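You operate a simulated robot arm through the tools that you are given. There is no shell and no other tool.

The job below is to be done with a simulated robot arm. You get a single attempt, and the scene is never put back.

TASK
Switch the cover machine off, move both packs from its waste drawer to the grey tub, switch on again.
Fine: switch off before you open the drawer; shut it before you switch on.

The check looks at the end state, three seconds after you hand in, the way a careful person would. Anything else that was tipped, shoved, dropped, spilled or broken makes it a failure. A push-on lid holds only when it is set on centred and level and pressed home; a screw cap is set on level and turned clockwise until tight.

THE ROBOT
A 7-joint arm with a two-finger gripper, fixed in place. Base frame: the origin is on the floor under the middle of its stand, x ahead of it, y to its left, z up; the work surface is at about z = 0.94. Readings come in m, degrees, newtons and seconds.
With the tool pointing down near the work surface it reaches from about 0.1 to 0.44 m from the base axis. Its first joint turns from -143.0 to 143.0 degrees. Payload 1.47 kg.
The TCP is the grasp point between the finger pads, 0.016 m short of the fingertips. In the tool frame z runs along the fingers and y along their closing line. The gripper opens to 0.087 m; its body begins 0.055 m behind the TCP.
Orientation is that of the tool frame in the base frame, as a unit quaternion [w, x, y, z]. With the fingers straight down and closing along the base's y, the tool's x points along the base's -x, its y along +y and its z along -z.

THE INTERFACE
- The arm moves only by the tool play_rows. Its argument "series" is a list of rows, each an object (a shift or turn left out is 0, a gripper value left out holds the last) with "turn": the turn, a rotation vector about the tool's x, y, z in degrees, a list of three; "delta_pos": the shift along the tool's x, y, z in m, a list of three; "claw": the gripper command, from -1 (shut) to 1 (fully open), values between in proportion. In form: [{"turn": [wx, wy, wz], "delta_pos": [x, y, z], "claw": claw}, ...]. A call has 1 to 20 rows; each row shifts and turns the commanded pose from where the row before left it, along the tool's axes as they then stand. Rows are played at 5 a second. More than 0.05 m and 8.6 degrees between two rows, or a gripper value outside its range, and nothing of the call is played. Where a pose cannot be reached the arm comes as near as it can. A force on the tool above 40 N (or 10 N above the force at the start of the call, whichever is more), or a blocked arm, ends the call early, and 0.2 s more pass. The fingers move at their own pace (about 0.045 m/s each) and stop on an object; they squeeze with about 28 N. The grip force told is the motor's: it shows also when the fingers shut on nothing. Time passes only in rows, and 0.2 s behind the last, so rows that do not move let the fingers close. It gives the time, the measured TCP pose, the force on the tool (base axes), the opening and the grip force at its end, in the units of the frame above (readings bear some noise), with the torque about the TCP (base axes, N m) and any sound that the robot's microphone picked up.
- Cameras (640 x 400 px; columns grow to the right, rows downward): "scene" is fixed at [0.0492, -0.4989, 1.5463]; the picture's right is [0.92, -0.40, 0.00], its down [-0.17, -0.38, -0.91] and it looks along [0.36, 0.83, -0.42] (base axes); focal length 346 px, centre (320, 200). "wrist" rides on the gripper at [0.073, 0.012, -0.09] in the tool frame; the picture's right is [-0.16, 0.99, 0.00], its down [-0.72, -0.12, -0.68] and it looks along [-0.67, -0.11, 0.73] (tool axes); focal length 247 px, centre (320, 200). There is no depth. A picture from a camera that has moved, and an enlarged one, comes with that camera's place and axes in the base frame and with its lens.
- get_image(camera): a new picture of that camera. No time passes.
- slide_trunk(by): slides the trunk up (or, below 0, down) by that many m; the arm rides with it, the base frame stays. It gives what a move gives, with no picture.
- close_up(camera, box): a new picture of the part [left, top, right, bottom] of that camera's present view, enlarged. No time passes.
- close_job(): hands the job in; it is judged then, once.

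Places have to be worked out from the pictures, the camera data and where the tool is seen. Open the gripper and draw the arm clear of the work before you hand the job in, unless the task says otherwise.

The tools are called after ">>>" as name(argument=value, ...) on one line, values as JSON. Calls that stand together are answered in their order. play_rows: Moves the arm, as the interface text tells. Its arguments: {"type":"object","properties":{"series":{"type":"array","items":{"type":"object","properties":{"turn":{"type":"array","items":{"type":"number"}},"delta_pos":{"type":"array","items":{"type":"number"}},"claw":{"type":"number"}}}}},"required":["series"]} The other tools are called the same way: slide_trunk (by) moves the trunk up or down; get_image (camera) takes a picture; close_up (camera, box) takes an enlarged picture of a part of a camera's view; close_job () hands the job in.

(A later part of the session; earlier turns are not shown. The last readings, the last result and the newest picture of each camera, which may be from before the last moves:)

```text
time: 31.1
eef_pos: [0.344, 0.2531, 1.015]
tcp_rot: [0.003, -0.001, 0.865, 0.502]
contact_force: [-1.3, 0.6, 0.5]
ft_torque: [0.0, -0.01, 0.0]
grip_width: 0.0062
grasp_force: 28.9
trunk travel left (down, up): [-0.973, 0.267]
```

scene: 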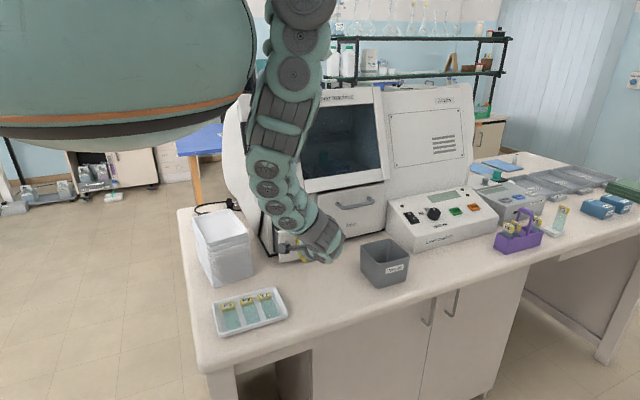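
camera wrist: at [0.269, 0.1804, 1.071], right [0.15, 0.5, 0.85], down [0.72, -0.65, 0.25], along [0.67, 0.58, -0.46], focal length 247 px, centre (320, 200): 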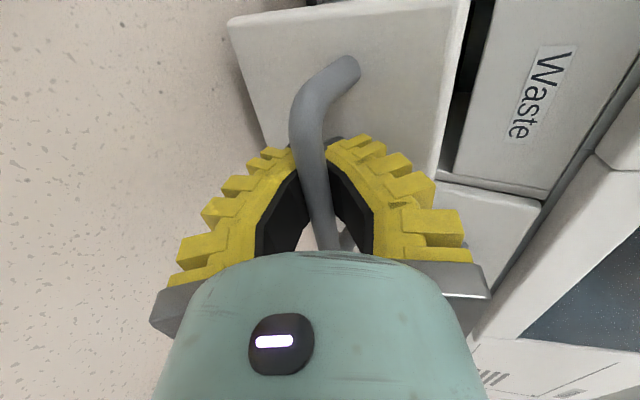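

That relieved it completely. I continue pulling with a small downward bias per step.

>>> play_rows(series=[{"delta_pos": [0, -0.0035, -0.0049]}, {"delta_pos": [0, -0.0035, -0.0049]}, {"delta_pos": [0, -0.0035, -0.0049]}, {"delta_pos": [0, -0.0035, -0.0049]}, {"delta_pos": [0, -0.0035, -0.0049]}, {}])

>>> get_image(camera="wrist")

>>> get_image(camera="scene")

```text
time: 32.5
eef_pos: [0.3423, 0.2249, 1.0124]
tcp_rot: [0.004, -0.001, 0.865, 0.501]
contact_force: [-0.4, 0.3, 0.5]
ft_torque: [-0.01, -0.02, 0.04]
grip_width: 0.0
grasp_force: 28.8
trunk travel left (down, up): [-0.973, 0.267]
```

```text
taken
camera wrist: at [0.2692, 0.1526, 1.0654], right [0.15, 0.49, 0.86], down [0.72, -0.65, 0.24], along [0.68, 0.58, -0.45], focal length 247 px, centre (320, 200)
```

wrist: 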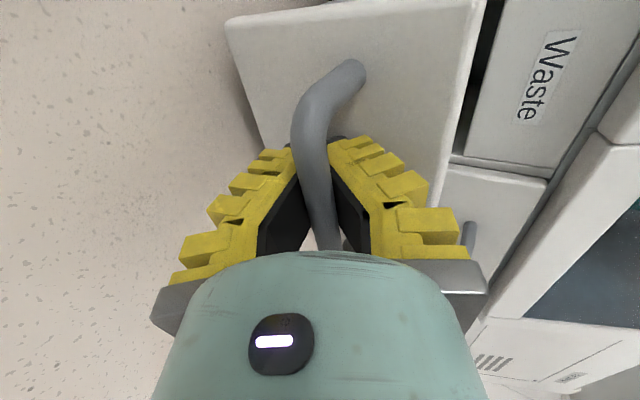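

```text
taken
```

scene: 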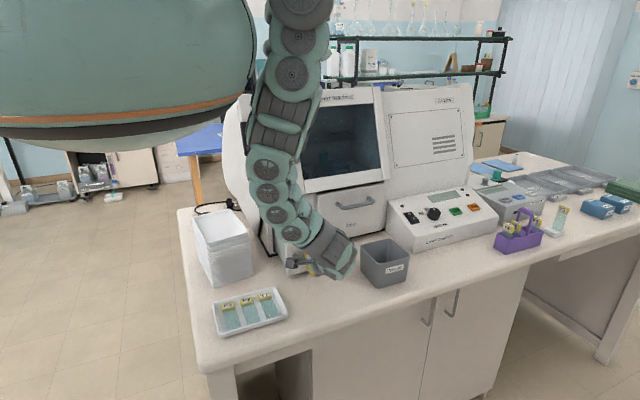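

The drawer is out roughly 9–10 cm, and the grip is starting to slip off the bar. I release, back off, and look at how far it is open and what is inside.

>>> play_rows(series=[{"claw": 0.2}, {}, {}, {"delta_pos": [0, 0, -0.03]}, {"delta_pos": [0, 0, -0.04]}, {"delta_pos": [0, 0.02, -0.02]}, {}])

>>> get_image(camera="wrist")

>>> get_image(camera="scene")

```text
time: 34.1
eef_pos: [0.343, 0.1558, 1.0755]
tcp_rot: [0.003, 0.0, 0.865, 0.502]
contact_force: [-0.3, -0.5, -0.1]
ft_torque: [0.0, 0.0, 0.0]
grip_width: 0.0574
grasp_force: 4.1
trunk travel left (down, up): [-0.973, 0.267]
```

```text
taken
camera wrist: at [0.27, 0.0849, 1.1304], right [0.16, 0.49, 0.86], down [0.72, -0.65, 0.24], along [0.68, 0.58, -0.45], focal length 247 px, centre (320, 200)
```

wrist: 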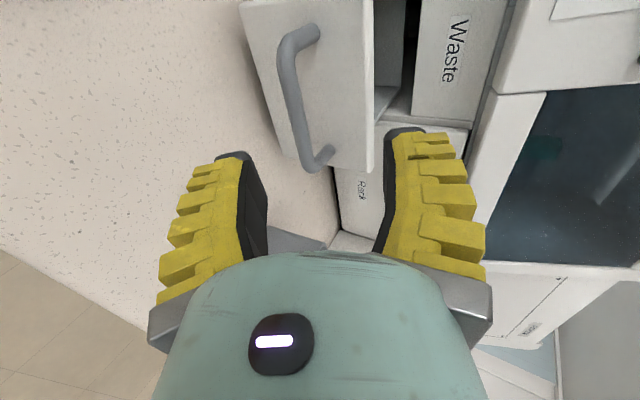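

```text
taken
```

scene: 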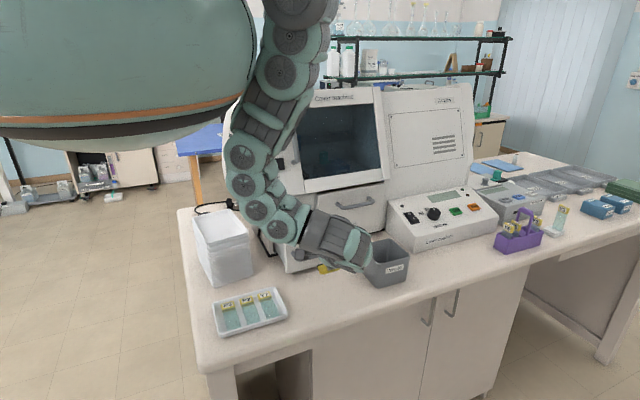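

The drawer stands well open. I raise the hand and bring it back towards vertical to look down into the drawer.

>>> play_rows(series=[{"delta_pos": [0, 0.029, -0.0166]}, {"delta_pos": [0, 0.029, -0.0166]}, {"delta_pos": [0, 0.029, -0.0166]}, {"turn": [8, 0, 0]}, {"turn": [8, 0, 0]}, {"turn": [8, 0, 0]}, {"turn": [8, 0, 0]}, {"turn": [8, 0, 0]}, {}, {}])

>>> get_image(camera="wrist")

>>> get_image(camera="scene")

```text
time: 35.4
eef_pos: [0.4153, 0.131, 1.2127]
tcp_rot: [0.091, 0.168, 0.866, 0.463]
contact_force: [-0.3, -0.6, 0.4]
ft_torque: [0.02, 0.0, 0.0]
grip_width: 0.0575
grasp_force: 3.8
out of reach, approached as far as the arm can: row 5, 6
trunk travel left (down, up): [-0.973, 0.267]
stopped in row 6: the arm was blocked; the commanded pose is now the measured one
```

```text
taken
camera wrist: at [0.3217, 0.0962, 1.2718], right [0.35, 0.45, 0.82], down [0.43, -0.86, 0.28], along [0.83, 0.26, -0.49], focal length 247 px, centre (320, 200)
```

wrist: 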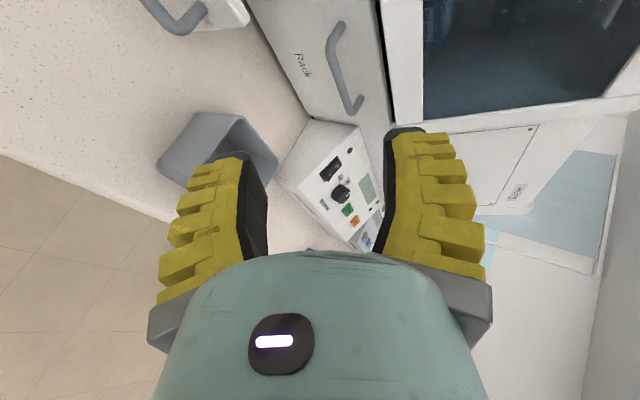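

```text
taken
```

scene: 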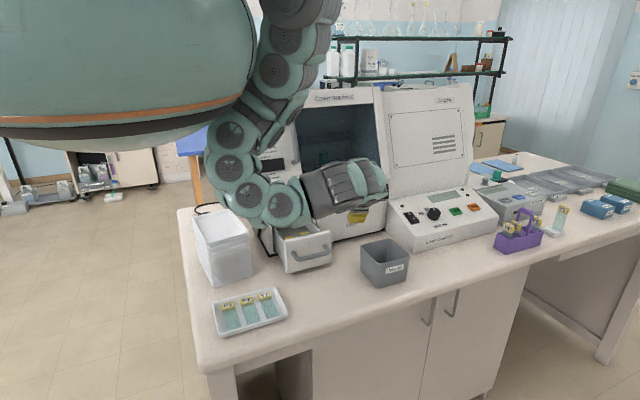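

The drawer is open in the scene view. I zoom in on its contents and on the tray stack near the elbow.

>>> close_up(camera="scene", box=[250, 205, 350, 280])

>>> close_up(camera="scene", box=[170, 90, 410, 290])

```text
5.33 times, centred on (300, 242) of scene
camera zoom: at [0.0492, -0.4989, 1.5463], right [0.92, -0.4, 0.0], down [-0.17, -0.38, -0.91], along [0.36, 0.83, -0.42], focal length 1845 px, centre (427, -27)
```

zoom: 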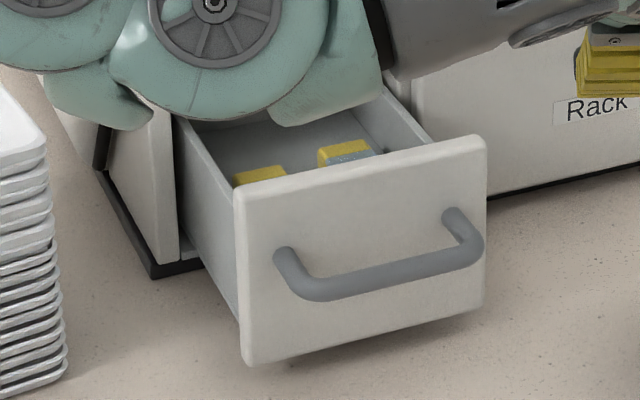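

```text
2.00 times, centred on (290, 190) of scene
camera zoom: at [0.0492, -0.4989, 1.5463], right [0.92, -0.4, 0.0], down [-0.17, -0.38, -0.91], along [0.36, 0.83, -0.42], focal length 692 px, centre (380, 220)
```

zoom: 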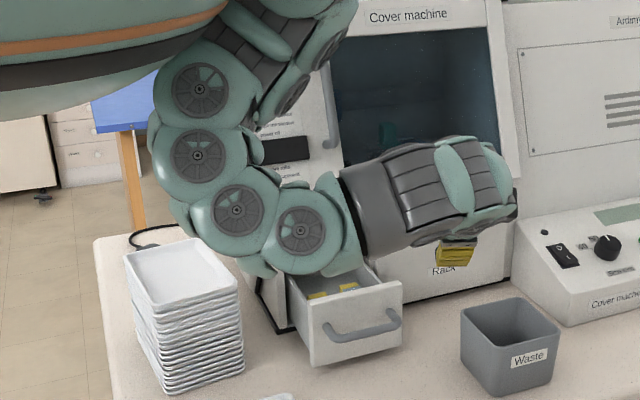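

The drawer is open about 10 cm with two yellow-capped packs inside, and nothing appears disturbed. The arm hit a folding limit, so I lower and recentre the hand to (0.36, 0.17, 1.14) and undo the accidental yaw.

>>> play_rows(series=[{"delta_pos": [0.022, -0.0174, 0.0178]}, {"delta_pos": [0.022, -0.0174, 0.0178]}, {"delta_pos": [0.022, -0.0174, 0.0178]}, {"turn": [-1.2, 6.3, -3.8]}, {"turn": [-1.2, 6.3, -3.8]}, {"turn": [-1.2, 6.3, -3.8]}, {}, {}])

>>> get_image(camera="scene")

>>> get_image(camera="wrist")

```text
time: 36.0
eef_pos: [0.4642, 0.0769, 1.1818]
tcp_rot: [0.216, 0.236, 0.85, 0.419]
contact_force: [-0.1, 0.1, 0.2]
ft_torque: [-0.01, 0.0, -0.01]
grip_width: 0.0573
grasp_force: 3.9
trunk travel left (down, up): [-0.973, 0.267]
stopped in row 3: the arm was blocked; the commanded pose is now the measured one
```

```text
taken
```

scene: 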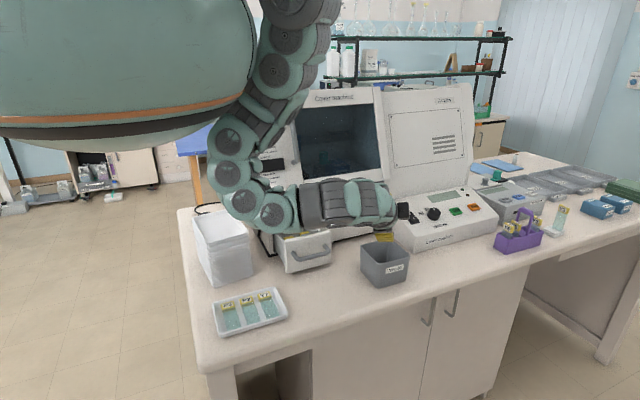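

```text
taken
camera wrist: at [0.3573, 0.0722, 1.2277], right [0.34, 0.44, 0.83], down [0.17, -0.9, 0.41], along [0.92, 0.0, -0.38], focal length 247 px, centre (320, 200)
```

wrist: 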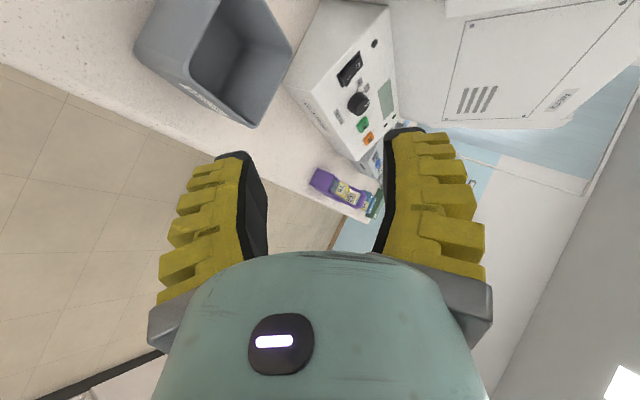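

The arm is too folded at this trunk height and keeps hitting its limits. Raising the trunk will let it hang straighter; everything above it is clear, so I go up 0.15 m.

>>> slide_trunk(by=0.15)

>>> get_image(camera="scene")

```text
time: 37.8
eef_pos: [0.4615, 0.0787, 1.3306]
tcp_rot: [0.214, 0.236, 0.85, 0.42]
contact_force: [0.3, -0.4, -0.8]
ft_torque: [0.02, -0.02, -0.01]
grip_width: 0.0572
grasp_force: 3.9
trunk travel left (down, up): [-1.123, 0.117]
```

```text
taken
```

scene: 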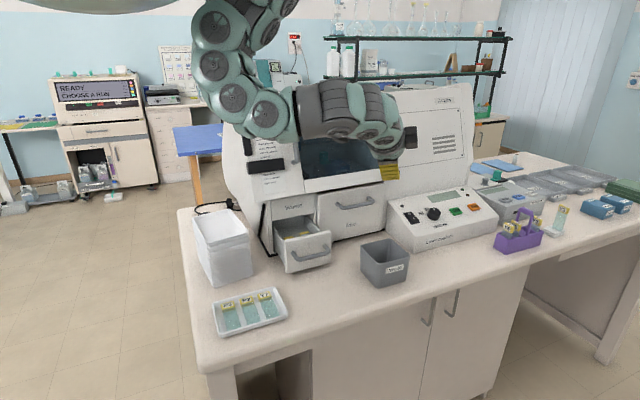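

Now there's a clear view of the open drawer. I zoom in on it.

>>> close_up(camera="scene", box=[260, 205, 340, 275])

```text
5.71 times, centred on (300, 240) of scene
camera zoom: at [0.0492, -0.4989, 1.5463], right [0.92, -0.4, 0.0], down [-0.17, -0.38, -0.91], along [0.36, 0.83, -0.42], focal length 1977 px, centre (434, -29)
```

zoom: 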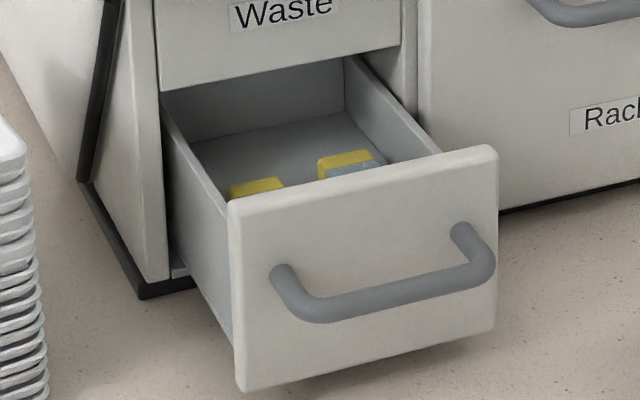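

The packs lie near the back of the opened part, at about x 0.30–0.38, y ≈ 0.36. First I unfold the arm by moving the hand forward and down to about (0.46, 0.18, 1.2).

>>> play_rows(series=[{"delta_pos": [0.02, -0.0131, 0.0334]}, {"delta_pos": [0.02, -0.0131, 0.0334]}, {"delta_pos": [0.02, -0.0131, 0.0334]}, {}, {}])

>>> get_image(camera="scene")

```text
time: 38.2
eef_pos: [0.4913, 0.0371, 1.3]
tcp_rot: [0.278, 0.342, 0.811, 0.384]
contact_force: [0.6, 0.4, 0.3]
ft_torque: [0.0, 0.01, 0.02]
grip_width: 0.0573
grasp_force: 3.3
trunk travel left (down, up): [-1.123, 0.117]
stopped in row 2: the arm was blocked; the commanded pose is now the measured one
```

```text
taken
```

scene: 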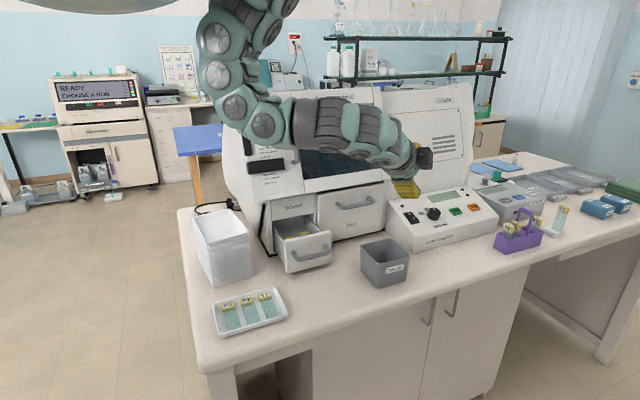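

The elbow appears to press against the robot's own torso. I extend the hand outward along +x to pull the elbow free.

>>> play_rows(series=[{"delta_pos": [-0.019, 0.006, 0.0275]}, {"delta_pos": [-0.019, 0.006, 0.0275]}, {"delta_pos": [-0.019, 0.006, 0.0275]}, {}, {}])

>>> get_image(camera="scene")

```text
time: 39.4
eef_pos: [0.5858, 0.0438, 1.2732]
tcp_rot: [0.27, 0.342, 0.813, 0.387]
contact_force: [0.7, 0.4, -0.9]
ft_torque: [0.03, 0.03, 0.0]
grip_width: 0.0578
grasp_force: 3.4
trunk travel left (down, up): [-1.123, 0.117]
```

```text
taken
```

scene: 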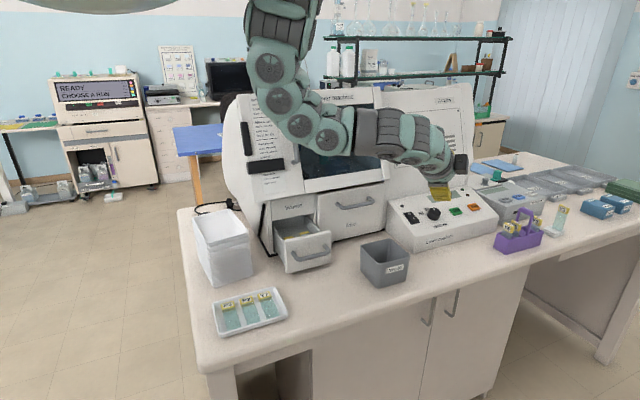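

The arm is free again. I rotate the tool back towards pointing down in steps, keeping the position.

>>> play_rows(series=[{"turn": [3.6, 4.9, -4.35], "delta_pos": [0, 0, 0.015]}, {"turn": [3.6, 4.9, -4.35], "delta_pos": [0, 0, 0.015]}, {"turn": [3.6, 4.9, -4.35]}, {"turn": [3.6, 4.9, -4.35]}, {"turn": [3.6, 4.9, -4.35]}, {"turn": [3.6, 4.9, -4.35]}, {"turn": [3.6, 4.9, -4.35]}, {"turn": [3.6, 4.9, -4.35]}, {}, {}])

>>> get_image(camera="scene")

```text
time: 41.6
eef_pos: [0.6052, 0.059, 1.2581]
tcp_rot: [-0.002, -0.001, 0.985, 0.174]
contact_force: [0.4, 0.6, 0.2]
ft_torque: [0.02, -0.04, -0.02]
grip_width: 0.0573
grasp_force: 3.3
trunk travel left (down, up): [-1.123, 0.117]
```

```text
taken
```

scene: 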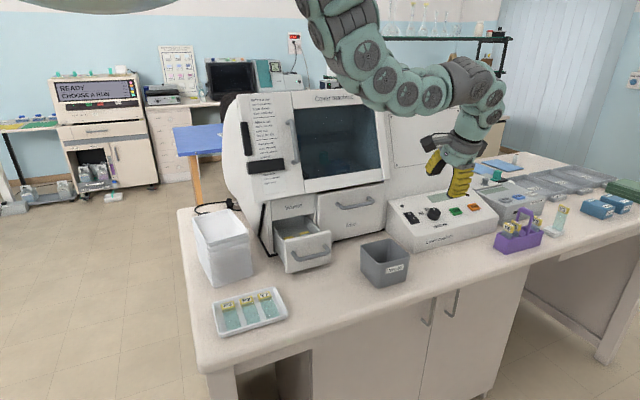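

The arm is in a clean elbow-up posture. I lower to z ≈ 1.16 and move left to hover in front of and above the open drawer.

>>> play_rows(series=[{"delta_pos": [0, -0.0171, 0.047]}, {"delta_pos": [0, -0.0171, 0.047]}, {"delta_pos": [0.037, 0.0215, 0.0078]}, {"delta_pos": [0.037, 0.0215, 0.0078]}, {"delta_pos": [0.037, 0.0215, 0.0078]}, {"delta_pos": [0.037, 0.0215, 0.0078]}, {"delta_pos": [0.037, 0.0215, 0.0078]}, {}, {}])

>>> get_image(camera="scene")

>>> get_image(camera="wrist")

```text
time: 43.6
eef_pos: [0.4577, 0.1819, 1.1748]
tcp_rot: [0.0, -0.001, 0.985, 0.174]
contact_force: [0.6, -0.6, 0.8]
ft_torque: [-0.01, 0.02, 0.01]
grip_width: 0.0573
grasp_force: 3.9
out of reach, approached as far as the arm can: row 2, 6, 7
trunk travel left (down, up): [-1.123, 0.117]
```

```text
taken
```

scene: 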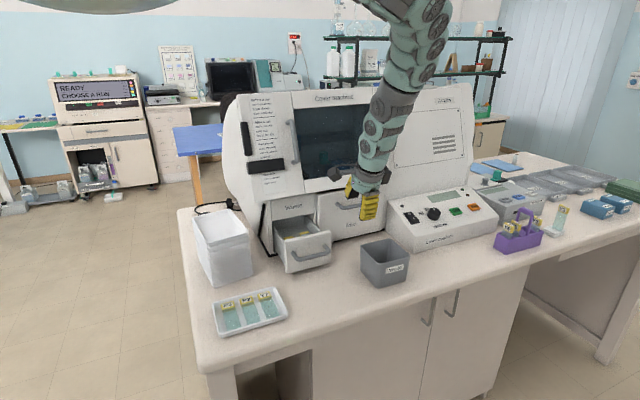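

```text
taken
camera wrist: at [0.3838, 0.1627, 1.261], right [0.16, 0.93, 0.34], down [0.72, -0.34, 0.6], along [0.67, 0.15, -0.73], focal length 247 px, centre (320, 200)
```

wrist: 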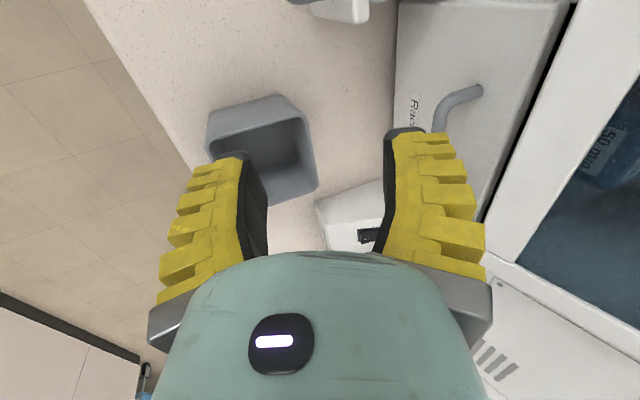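

Moving further inward is out of reach in this fold. I raise the trunk another 0.11 m so the arm can hang straighter, then try lower and further in.

>>> slide_trunk(by=0.11)

>>> play_rows(series=[{"delta_pos": [0, -0.0137, 0.0376]}, {"delta_pos": [0, -0.0137, 0.0376]}, {"delta_pos": [0, -0.0137, 0.0376]}, {}])

>>> get_image(camera="scene")

```text
time: 45.0
eef_pos: [0.4572, 0.1817, 1.2834]
tcp_rot: [0.0, 0.001, 0.985, 0.173]
contact_force: [0.3, 0.5, -0.5]
ft_torque: [0.02, 0.01, 0.05]
grip_width: 0.0573
grasp_force: 3.5
trunk travel left (down, up): [-1.233, 0.007]
```

```text
time: 46.0
eef_pos: [0.4617, 0.181, 1.1844]
tcp_rot: [0.002, 0.001, 0.985, 0.172]
contact_force: [0.1, 0.7, 0.1]
ft_torque: [-0.02, -0.03, 0.02]
grip_width: 0.0575
grasp_force: 4.1
out of reach, approached as far as the arm can: row 3
trunk travel left (down, up): [-1.233, 0.007]
```

```text
taken
```

scene: 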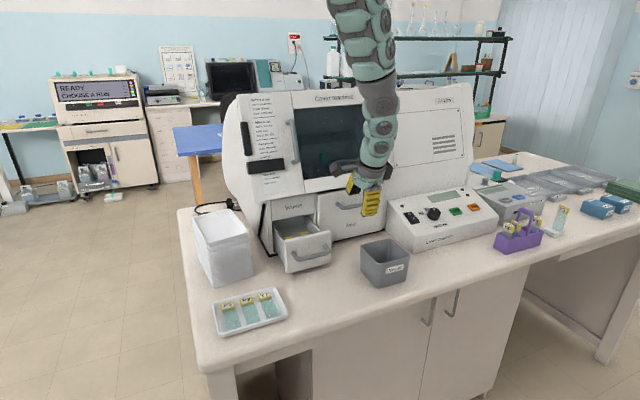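

Now the arm is nearly straight. I try moving inward (left) to x ≈ 0.35 at this height.

>>> play_rows(series=[{"delta_pos": [0.03, 0.008, 0.0]}, {"delta_pos": [0.03, 0.008, 0.0]}, {"delta_pos": [0.03, 0.008, 0.0]}, {"delta_pos": [0.02, 0.008, 0.0]}, {}])

>>> get_image(camera="scene")

>>> get_image(camera="wrist")

```text
time: 47.2
eef_pos: [0.3513, 0.2114, 1.1946]
tcp_rot: [0.002, 0.002, 0.985, 0.173]
contact_force: [-0.1, -0.1, -0.2]
ft_torque: [-0.02, 0.02, -0.02]
grip_width: 0.0574
grasp_force: 3.4
trunk travel left (down, up): [-1.233, 0.007]
```

```text
taken
```

scene: 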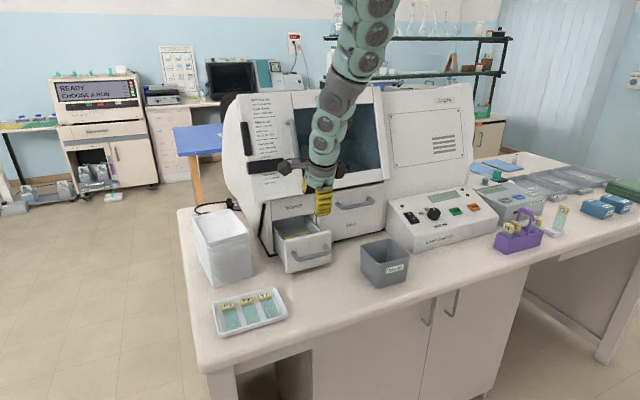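

```text
taken
camera wrist: at [0.2768, 0.1919, 1.2813], right [0.16, 0.93, 0.34], down [0.72, -0.34, 0.6], along [0.67, 0.15, -0.72], focal length 247 px, centre (320, 200)
```

wrist: 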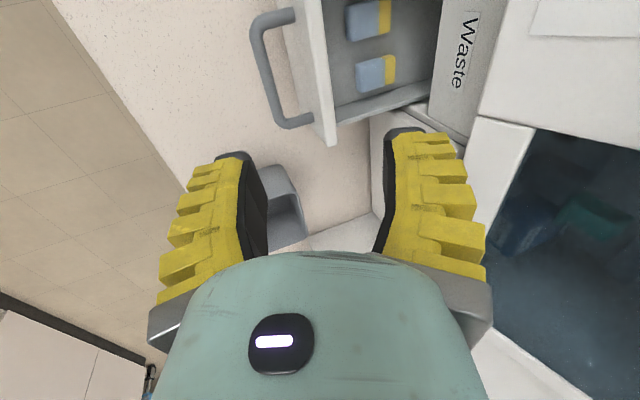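

Both packs are visible in the drawer from the wrist camera. I zoom in.

>>> close_up(camera="wrist", box=[250, 0, 490, 150])

>>> close_up(camera="scene", box=[260, 205, 340, 275])

```text
2.67 times, centred on (370, 75) of wrist
camera zoom: at [0.2768, 0.1919, 1.2813], right [0.16, 0.93, 0.34], down [0.72, -0.34, 0.6], along [0.67, 0.15, -0.72], focal length 659 px, centre (187, 533)
```

zoom: 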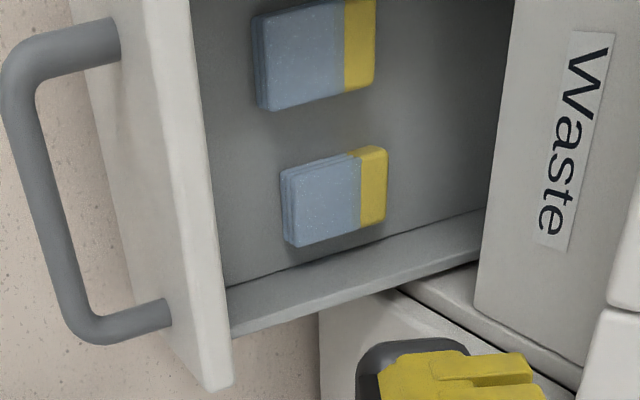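

```text
5.71 times, centred on (300, 240) of scene
camera zoom: at [0.0492, -0.4989, 1.5463], right [0.92, -0.4, 0.0], down [-0.17, -0.38, -0.91], along [0.36, 0.83, -0.42], focal length 1977 px, centre (434, -29)
```

zoom: 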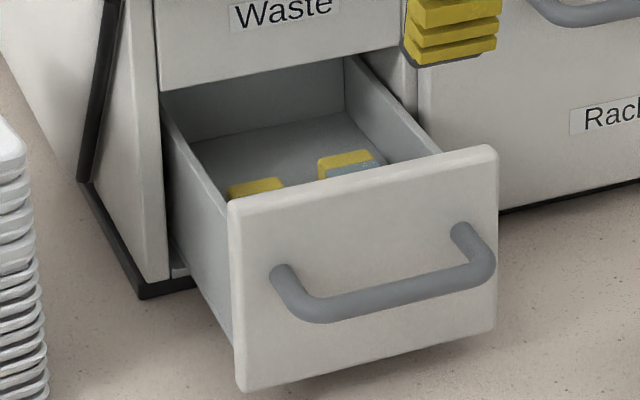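

Both packs are clear: flat blue-and-yellow packs, about 29×48×12 mm, with tops at z ≈ 1.01. I place one at (0.32, 0.34) and the other at (0.372, 0.343), close under the hood edge. The drawer would be easier to work in if it opened further, so I'll straddle its front panel's top edge (y ≈ 0.266, z ≈ 1.058) from above and test for more travel.

>>> play_rows(series=[{"turn": [5, 0, 0], "claw": -0.08}, {"turn": [5, 0, 0]}, {"turn": [5, 0, 0]}, {"delta_pos": [0.004, 0.0274, 0.0024]}, {"delta_pos": [0.004, 0.0274, 0.0024]}, {}, {}])

>>> get_image(camera="scene")

>>> get_image(camera="wrist")

```text
time: 48.8
eef_pos: [0.3419, 0.2596, 1.1945]
tcp_rot: [0.0, 0.001, 0.999, 0.042]
contact_force: [0.0, 0.3, -0.5]
ft_torque: [0.03, -0.04, 0.03]
grip_width: 0.0456
grasp_force: 4.2
out of reach, approached as far as the arm can: row 4
trunk travel left (down, up): [-1.233, 0.007]
```

```text
taken
```

scene: 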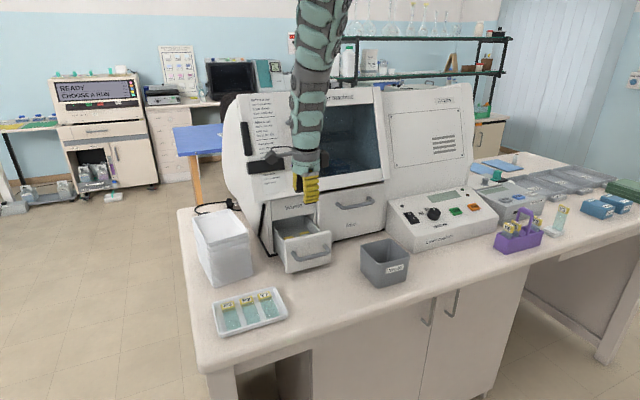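

```text
taken
camera wrist: at [0.2688, 0.2645, 1.2846], right [0.16, 0.98, 0.08], down [0.72, -0.18, 0.67], along [0.67, -0.05, -0.74], focal length 247 px, centre (320, 200)
```

wrist: 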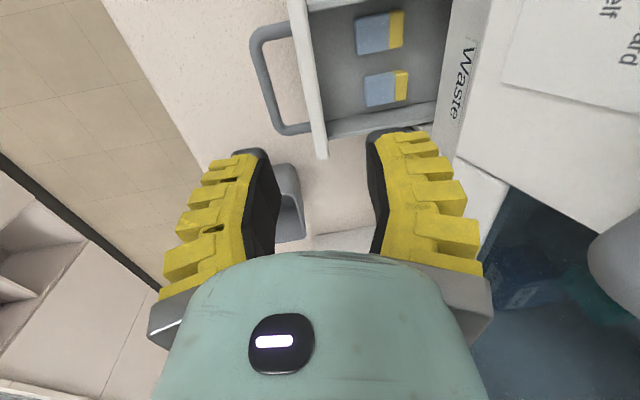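

The panel (y ≈ 0.258–0.270) is between the open fingers. I nudge 4 mm inward and lower via the trunk, in two stages.

>>> play_rows(series=[{"delta_pos": [0, 0.004, 0.0004]}, {}])

>>> slide_trunk(by=-0.1)

>>> get_image(camera="wrist")

>>> get_image(camera="scene")

```text
time: 49.4
eef_pos: [0.3431, 0.2639, 1.1953]
tcp_rot: [0.001, 0.0, 0.999, 0.043]
contact_force: [0.2, 0.4, 0.1]
ft_torque: [-0.02, 0.0, 0.02]
grip_width: 0.0459
grasp_force: 4.5
trunk travel left (down, up): [-1.233, 0.007]
```

```text
time: 50.8
eef_pos: [0.3437, 0.2626, 1.0937]
tcp_rot: [0.001, 0.001, 0.999, 0.043]
contact_force: [-0.2, -0.3, -0.2]
ft_torque: [0.01, -0.02, 0.01]
grip_width: 0.046
grasp_force: 3.7
trunk travel left (down, up): [-1.133, 0.107]
```

```text
taken
camera wrist: at [0.2698, 0.2683, 1.1848], right [0.16, 0.98, 0.08], down [0.72, -0.18, 0.67], along [0.67, -0.05, -0.74], focal length 247 px, centre (320, 200)
```

wrist: 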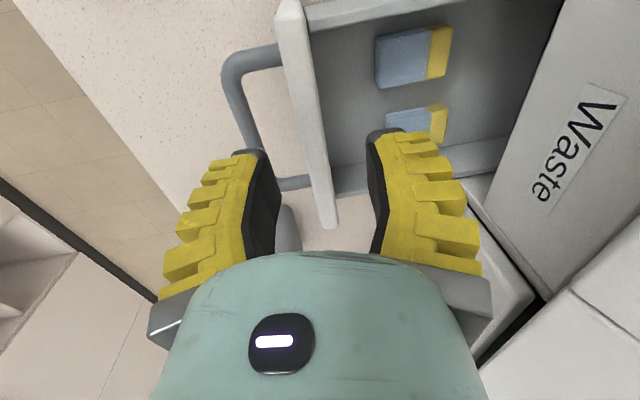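

```text
taken
```

scene: 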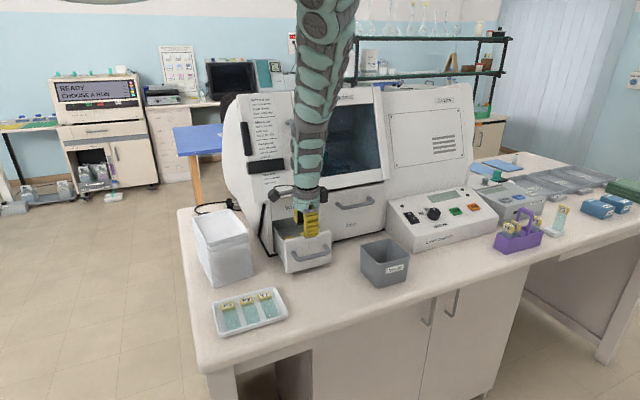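

The panel edge is centred between the fingers. I lower another 0.045 m and close on it.

>>> slide_trunk(by=-0.045)

>>> play_rows(series=[{"claw": -1}, {}, {}, {}])

>>> get_image(camera="wrist")

```text
time: 51.6
eef_pos: [0.3421, 0.2647, 1.0517]
tcp_rot: [0.001, 0.001, 0.999, 0.043]
contact_force: [0.3, 0.7, 0.1]
ft_torque: [-0.02, 0.02, -0.01]
grip_width: 0.0459
grasp_force: 3.8
trunk travel left (down, up): [-1.088, 0.152]
```

```text
time: 52.6
eef_pos: [0.3434, 0.2656, 1.051]
tcp_rot: [0.0, 0.001, 0.999, 0.044]
contact_force: [-3.0, -1.5, 12.5]
ft_torque: [-0.06, 0.13, 0.03]
grip_width: 0.0098
grasp_force: 30.2
trunk travel left (down, up): [-1.088, 0.152]
```

```text
taken
camera wrist: at [0.2697, 0.2691, 1.1405], right [0.16, 0.98, 0.09], down [0.72, -0.18, 0.67], along [0.67, -0.04, -0.74], focal length 247 px, centre (320, 200)
```

wrist: 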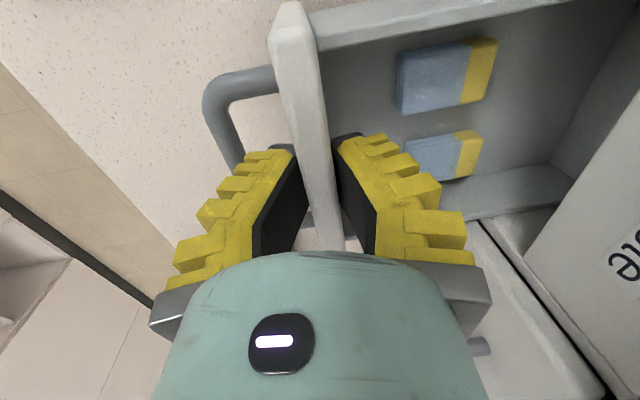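

The front panel's edge is gripped (about 1 cm thick). I pull gently in -y by 3 cm and watch the force.

>>> play_rows(series=[{"delta_pos": [0, -0.006, -0.0005]}, {"delta_pos": [0, -0.006, -0.0005]}, {"delta_pos": [0, -0.006, -0.0005]}, {"delta_pos": [0, -0.006, -0.0005]}, {"delta_pos": [0, -0.006, -0.0005]}, {}])

>>> get_image(camera="wrist")

```text
time: 54.0
eef_pos: [0.3435, 0.2348, 1.0505]
tcp_rot: [0.001, 0.001, 0.999, 0.043]
contact_force: [-2.5, 2.1, 14.5]
ft_torque: [-0.01, 0.02, 0.04]
grip_width: 0.011
grasp_force: 30.0
trunk travel left (down, up): [-1.088, 0.152]
```

```text
taken
camera wrist: at [0.2695, 0.2389, 1.1399], right [0.16, 0.98, 0.09], down [0.72, -0.18, 0.67], along [0.67, -0.04, -0.74], focal length 247 px, centre (320, 200)
```

wrist: 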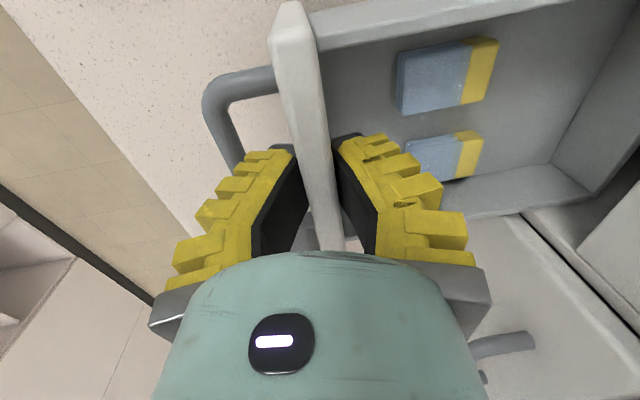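

The drawer slides further with little force, so it wasn't at its stop. I pull 2 cm more, which brings the packs well clear of the hood.

>>> play_rows(series=[{"delta_pos": [0, -0.005, -0.0004]}, {"delta_pos": [0, -0.005, -0.0004]}, {"delta_pos": [0, -0.005, -0.0004]}, {"delta_pos": [0, -0.005, -0.0004]}, {}])

>>> get_image(camera="wrist")

>>> get_image(camera="scene")

```text
time: 55.2
eef_pos: [0.3432, 0.213, 1.0503]
tcp_rot: [0.0, 0.0, 0.999, 0.042]
contact_force: [-5.5, -0.8, 15.4]
ft_torque: [-0.06, -0.29, 0.09]
grip_width: 0.0119
grasp_force: 29.6
trunk travel left (down, up): [-1.088, 0.152]
```

```text
taken
camera wrist: at [0.2697, 0.2172, 1.1397], right [0.16, 0.98, 0.08], down [0.72, -0.18, 0.67], along [0.67, -0.05, -0.74], focal length 247 px, centre (320, 200)
```

wrist: 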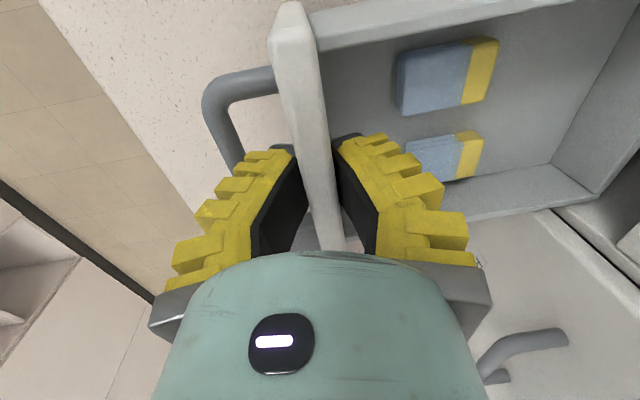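

```text
taken
```

scene: 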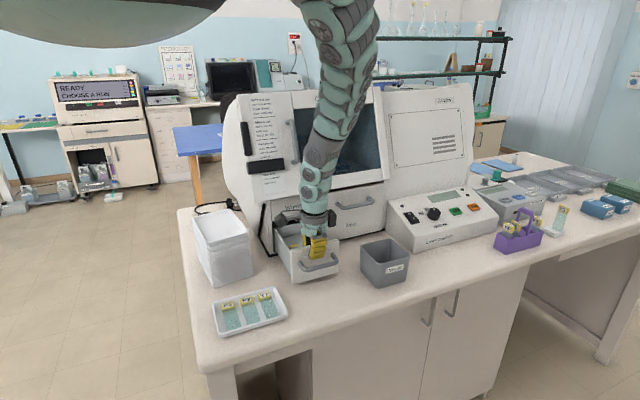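

The drawer is open about 15 cm, with packs now near y ≈ 0.29, well clear of the hood. I open the fingers and lift straight up with the trunk.

>>> play_rows(series=[{"claw": 0.0}, {}, {}, {}])

>>> slide_trunk(by=0.13)

>>> get_image(camera="wrist")

>>> get_image(camera="scene")

```text
time: 56.2
eef_pos: [0.344, 0.2124, 1.0507]
tcp_rot: [0.0, 0.001, 0.999, 0.042]
contact_force: [-0.1, 0.4, -0.1]
ft_torque: [-0.01, -0.01, 0.01]
grip_width: 0.0489
grasp_force: 3.8
trunk travel left (down, up): [-1.088, 0.152]
```

```text
time: 57.8
eef_pos: [0.3437, 0.2131, 1.1812]
tcp_rot: [-0.001, 0.001, 0.999, 0.043]
contact_force: [-0.2, 0.2, 0.8]
ft_torque: [0.03, 0.01, 0.02]
grip_width: 0.049
grasp_force: 3.5
trunk travel left (down, up): [-1.218, 0.022]
```

```text
taken
camera wrist: at [0.2699, 0.217, 1.2694], right [0.16, 0.98, 0.08], down [0.72, -0.17, 0.67], along [0.67, -0.05, -0.74], focal length 247 px, centre (320, 200)
```

wrist: 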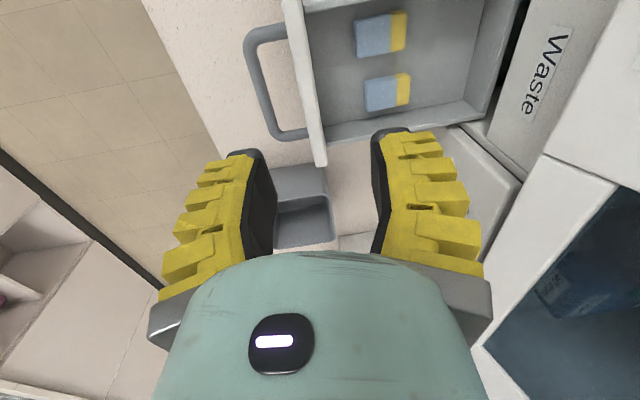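

```text
taken
```

scene: 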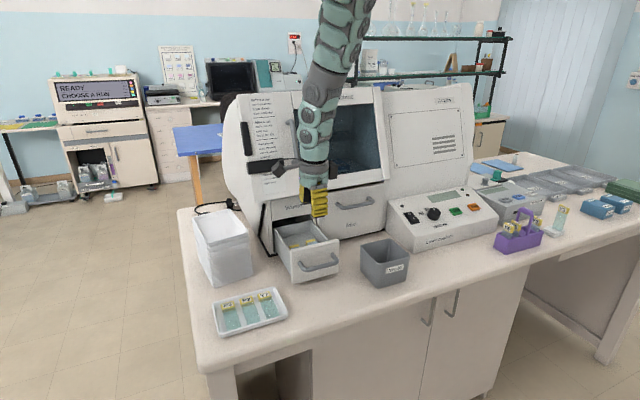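

The packs and the whole drawer interior are visible in both views. I zoom in to triangulate.

>>> close_up(camera="wrist", box=[240, 0, 500, 170])

>>> close_up(camera="scene", box=[265, 210, 345, 290])

```text
2.35 times, centred on (370, 85) of wrist
camera zoom: at [0.2699, 0.217, 1.2694], right [0.16, 0.98, 0.08], down [0.72, -0.17, 0.67], along [0.67, -0.05, -0.74], focal length 581 px, centre (202, 471)
```

zoom: 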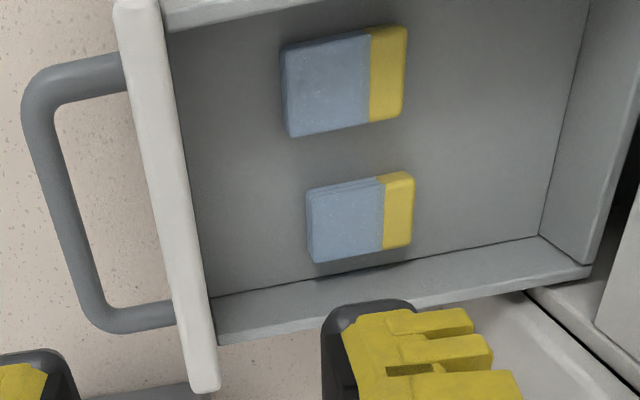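

```text
5.00 times, centred on (305, 250) of scene
camera zoom: at [0.0492, -0.4989, 1.5463], right [0.92, -0.4, 0.0], down [-0.17, -0.38, -0.91], along [0.36, 0.83, -0.42], focal length 1730 px, centre (395, -50)
```

zoom: 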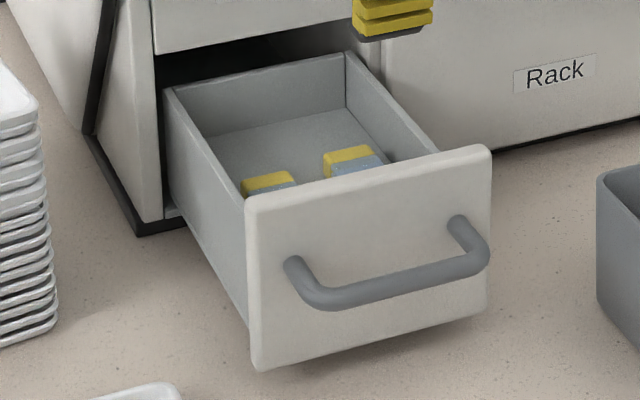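

Triangulating both views: pack A spans x 0.306–0.335, y 0.264–0.309, and pack B spans x 0.356–0.388, y 0.272–0.317. Both have tops at z ≈ 1.0135, and the floor is ≈ 1.002. I'll grip them lengthwise (along y). I lower the trunk 0.08, open wide, and go over pack B.

>>> slide_trunk(by=-0.08)

>>> play_rows(series=[{"turn": [2, 0, 0], "claw": 0.72}, {"delta_pos": [-0.0095, 0.02, 0.001]}, {"delta_pos": [-0.0095, 0.025, 0.001]}, {"delta_pos": [-0.0095, 0.03, 0.001]}, {}, {}])

>>> get_image(camera="wrist")

>>> close_up(camera="scene", box=[240, 160, 380, 280])

```text
time: 59.0
eef_pos: [0.3429, 0.2122, 1.101]
tcp_rot: [-0.001, 0.0, 0.999, 0.042]
contact_force: [-0.1, -0.5, -0.4]
ft_torque: [0.03, 0.05, -0.01]
grip_width: 0.0492
grasp_force: 3.4
trunk travel left (down, up): [-1.138, 0.102]
```

```text
time: 60.4
eef_pos: [0.3639, 0.2651, 1.1046]
tcp_rot: [0.002, 0.001, 1.0, 0.025]
contact_force: [0.2, 0.0, -0.5]
ft_torque: [0.02, 0.0, -0.01]
grip_width: 0.0772
grasp_force: 1.4
out of reach, approached as far as the arm can: row 4
trunk travel left (down, up): [-1.138, 0.102]
```

```text
taken
camera wrist: at [0.2909, 0.2723, 1.1928], right [0.16, 0.99, 0.05], down [0.72, -0.15, 0.67], along [0.67, -0.07, -0.74], focal length 247 px, centre (320, 200)
```

wrist: 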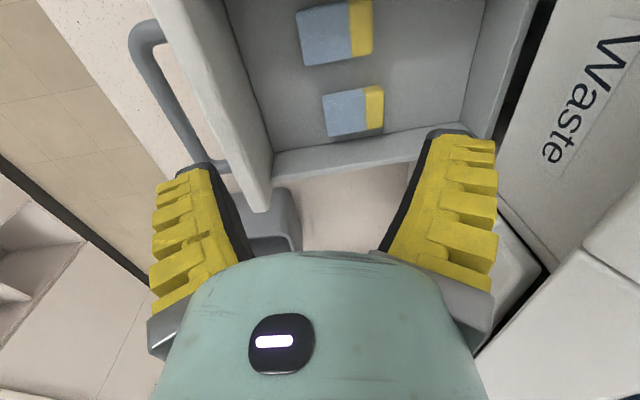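

```text
3.33 times, centred on (310, 220) of scene
camera zoom: at [0.0492, -0.4989, 1.5463], right [0.92, -0.4, 0.0], down [-0.17, -0.38, -0.91], along [0.36, 0.83, -0.42], focal length 1153 px, centre (353, 133)
```

zoom: 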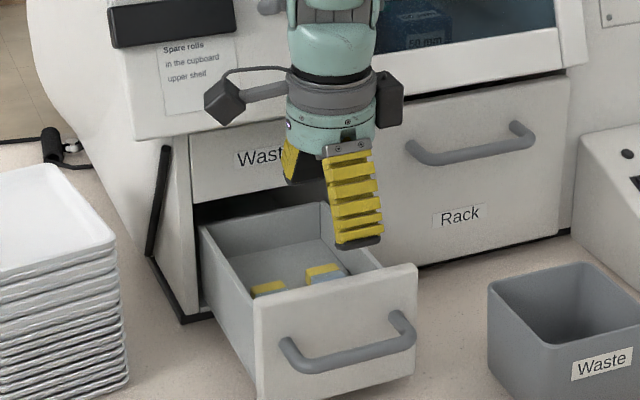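

The arm is stretched out at this trunk height. I raise the hand 5 cm relative to the trunk, drop the trunk 5 cm, and continue to above pack B.

>>> play_rows(series=[{"delta_pos": [0, 0, -0.025]}, {"delta_pos": [0, 0, -0.025]}, {}])

>>> slide_trunk(by=-0.05)

>>> play_rows(series=[{"delta_pos": [-0.004, 0.012, 0]}, {"delta_pos": [-0.004, 0.012, 0]}, {}, {}])

>>> get_image(camera="wrist")

>>> close_up(camera="scene", box=[240, 160, 380, 280])

```text
time: 61.2
eef_pos: [0.3647, 0.2637, 1.1526]
tcp_rot: [0.001, 0.001, 1.0, 0.025]
contact_force: [-0.1, -0.1, -0.1]
ft_torque: [0.03, -0.02, 0.0]
grip_width: 0.0775
grasp_force: 1.6
trunk travel left (down, up): [-1.138, 0.102]
```

```text
time: 62.1
eef_pos: [0.3656, 0.2635, 1.103]
tcp_rot: [0.001, 0.001, 1.0, 0.025]
contact_force: [-0.6, 1.0, -0.4]
ft_torque: [0.01, 0.04, 0.0]
grip_width: 0.0773
grasp_force: 2.0
trunk travel left (down, up): [-1.088, 0.152]
```

```text
time: 63.1
eef_pos: [0.3741, 0.2878, 1.1043]
tcp_rot: [0.001, 0.001, 1.0, 0.026]
contact_force: [0.2, 0.2, -0.1]
ft_torque: [-0.02, -0.01, -0.03]
grip_width: 0.0777
grasp_force: 2.1
trunk travel left (down, up): [-1.088, 0.152]
```

```text
taken
camera wrist: at [0.3011, 0.2958, 1.1938], right [0.16, 0.99, 0.05], down [0.72, -0.15, 0.67], along [0.67, -0.07, -0.74], focal length 247 px, centre (320, 200)
```

wrist: 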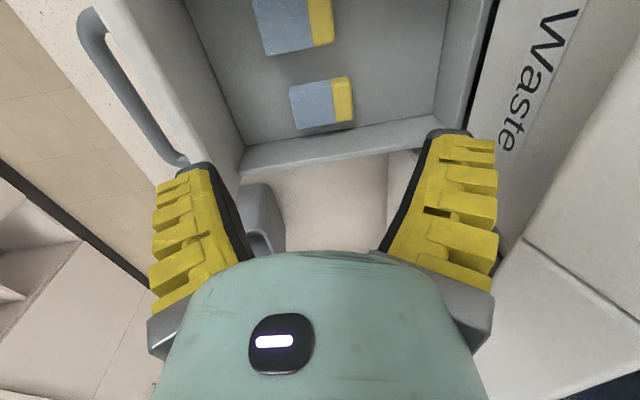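

```text
3.33 times, centred on (310, 220) of scene
camera zoom: at [0.0492, -0.4989, 1.5463], right [0.92, -0.4, 0.0], down [-0.17, -0.38, -0.91], along [0.36, 0.83, -0.42], focal length 1153 px, centre (353, 133)
```

zoom: 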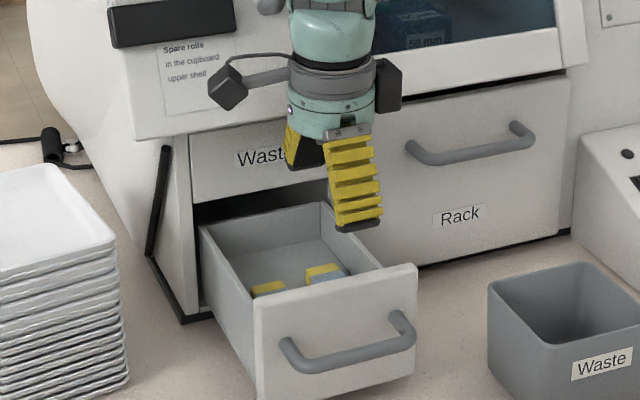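

Pack B is now at about (0.373, 0.296), inside the open finger span. I nudge +3 mm in y and lower 7 cm with the trunk.

>>> play_rows(series=[{"delta_pos": [0, 0.003, 0]}, {}])

>>> slide_trunk(by=-0.068)

>>> get_image(camera="wrist")

>>> close_up(camera="scene", box=[240, 160, 380, 280])

```text
time: 63.7
eef_pos: [0.3746, 0.2907, 1.1048]
tcp_rot: [0.0, 0.001, 1.0, 0.026]
contact_force: [0.1, -0.3, 0.0]
ft_torque: [0.0, -0.01, 0.01]
grip_width: 0.0778
grasp_force: 1.6
trunk travel left (down, up): [-1.088, 0.152]
```

```text
time: 64.8
eef_pos: [0.3744, 0.2906, 1.0367]
tcp_rot: [0.001, 0.001, 1.0, 0.026]
contact_force: [0.4, -0.7, -0.2]
ft_torque: [0.01, -0.01, 0.0]
grip_width: 0.0776
grasp_force: 1.4
trunk travel left (down, up): [-1.02, 0.22]
```

```text
taken
camera wrist: at [0.3008, 0.2985, 1.1264], right [0.16, 0.99, 0.05], down [0.72, -0.15, 0.67], along [0.67, -0.07, -0.74], focal length 247 px, centre (320, 200)
```

wrist: 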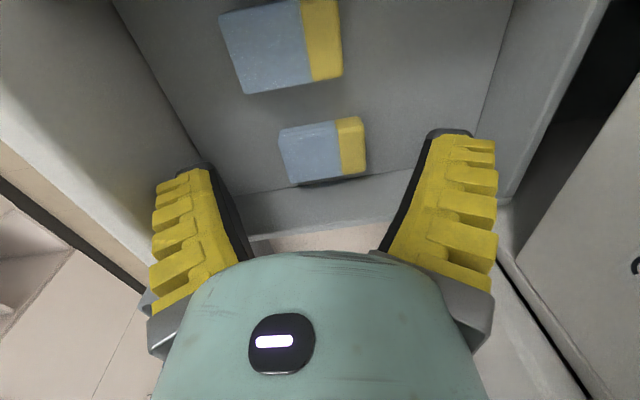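

```text
3.33 times, centred on (310, 220) of scene
camera zoom: at [0.0492, -0.4989, 1.5463], right [0.92, -0.4, 0.0], down [-0.17, -0.38, -0.91], along [0.36, 0.83, -0.42], focal length 1153 px, centre (353, 133)
```

zoom: 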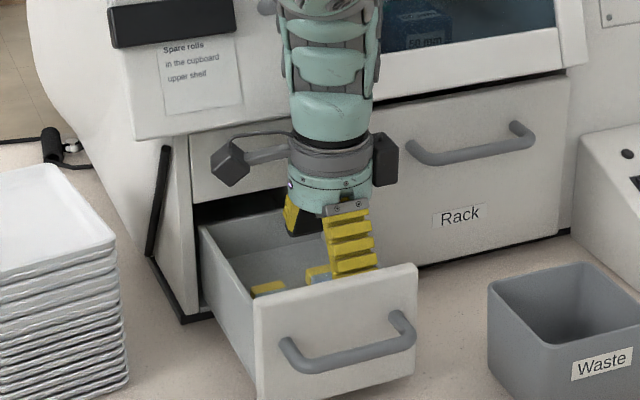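

Pack B sits centrally between the fingers. I lower the last 1.5 cm in small steps, watching the force.

>>> play_rows(series=[{"delta_pos": [0, 0, 0.004]}, {"delta_pos": [0, 0, 0.004]}, {"delta_pos": [0, 0, 0.003]}, {"delta_pos": [0, 0, 0.002]}, {}])

```text
time: 66.0
eef_pos: [0.3735, 0.2928, 1.0251]
tcp_rot: [-0.001, 0.0, 1.0, 0.026]
contact_force: [0.3, -1.2, 0.1]
ft_torque: [0.03, 0.01, -0.01]
grip_width: 0.0773
grasp_force: 1.7
trunk travel left (down, up): [-1.02, 0.22]
```

>>> play_rows(series=[{"delta_pos": [0, 0, 0.002]}, {"delta_pos": [0, 0, 0.0015]}, {}])

>>> get_image(camera="wrist")

```text
time: 66.8
eef_pos: [0.375, 0.2924, 1.0209]
tcp_rot: [0.0, 0.0, 1.0, 0.027]
contact_force: [0.7, 0.7, -1.2]
ft_torque: [0.01, 0.04, 0.0]
grip_width: 0.0777
grasp_force: 1.5
trunk travel left (down, up): [-1.02, 0.22]
```

```text
taken
camera wrist: at [0.3009, 0.2999, 1.1101], right [0.16, 0.99, 0.05], down [0.72, -0.15, 0.67], along [0.67, -0.07, -0.74], focal length 247 px, centre (320, 200)
```

wrist: 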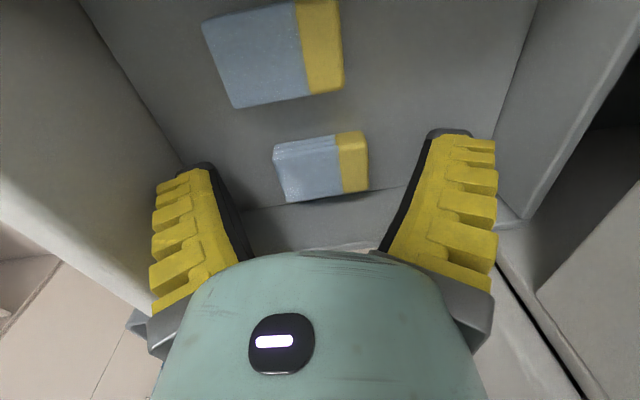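

The tips are now near the drawer floor, level with the pack's sides. I close on pack B.

>>> play_rows(series=[{"claw": 0.2}, {"claw": -0.2}, {"claw": -1}, {}, {}])

>>> get_image(camera="wrist")

```text
time: 68.0
eef_pos: [0.3755, 0.294, 1.0219]
tcp_rot: [0.001, 0.0, 1.0, 0.027]
contact_force: [-3.9, -1.1, 17.1]
ft_torque: [0.17, 0.08, 0.04]
grip_width: 0.0366
grasp_force: 27.9
trunk travel left (down, up): [-1.02, 0.22]
```

```text
taken
camera wrist: at [0.3013, 0.3011, 1.1112], right [0.16, 0.99, 0.05], down [0.72, -0.15, 0.67], along [0.67, -0.07, -0.74], focal length 247 px, centre (320, 200)
```

wrist: 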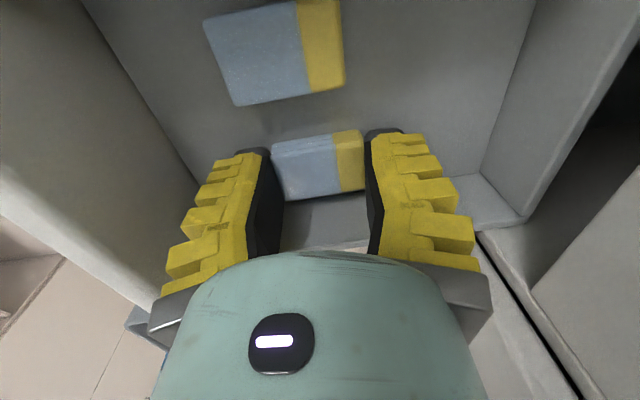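

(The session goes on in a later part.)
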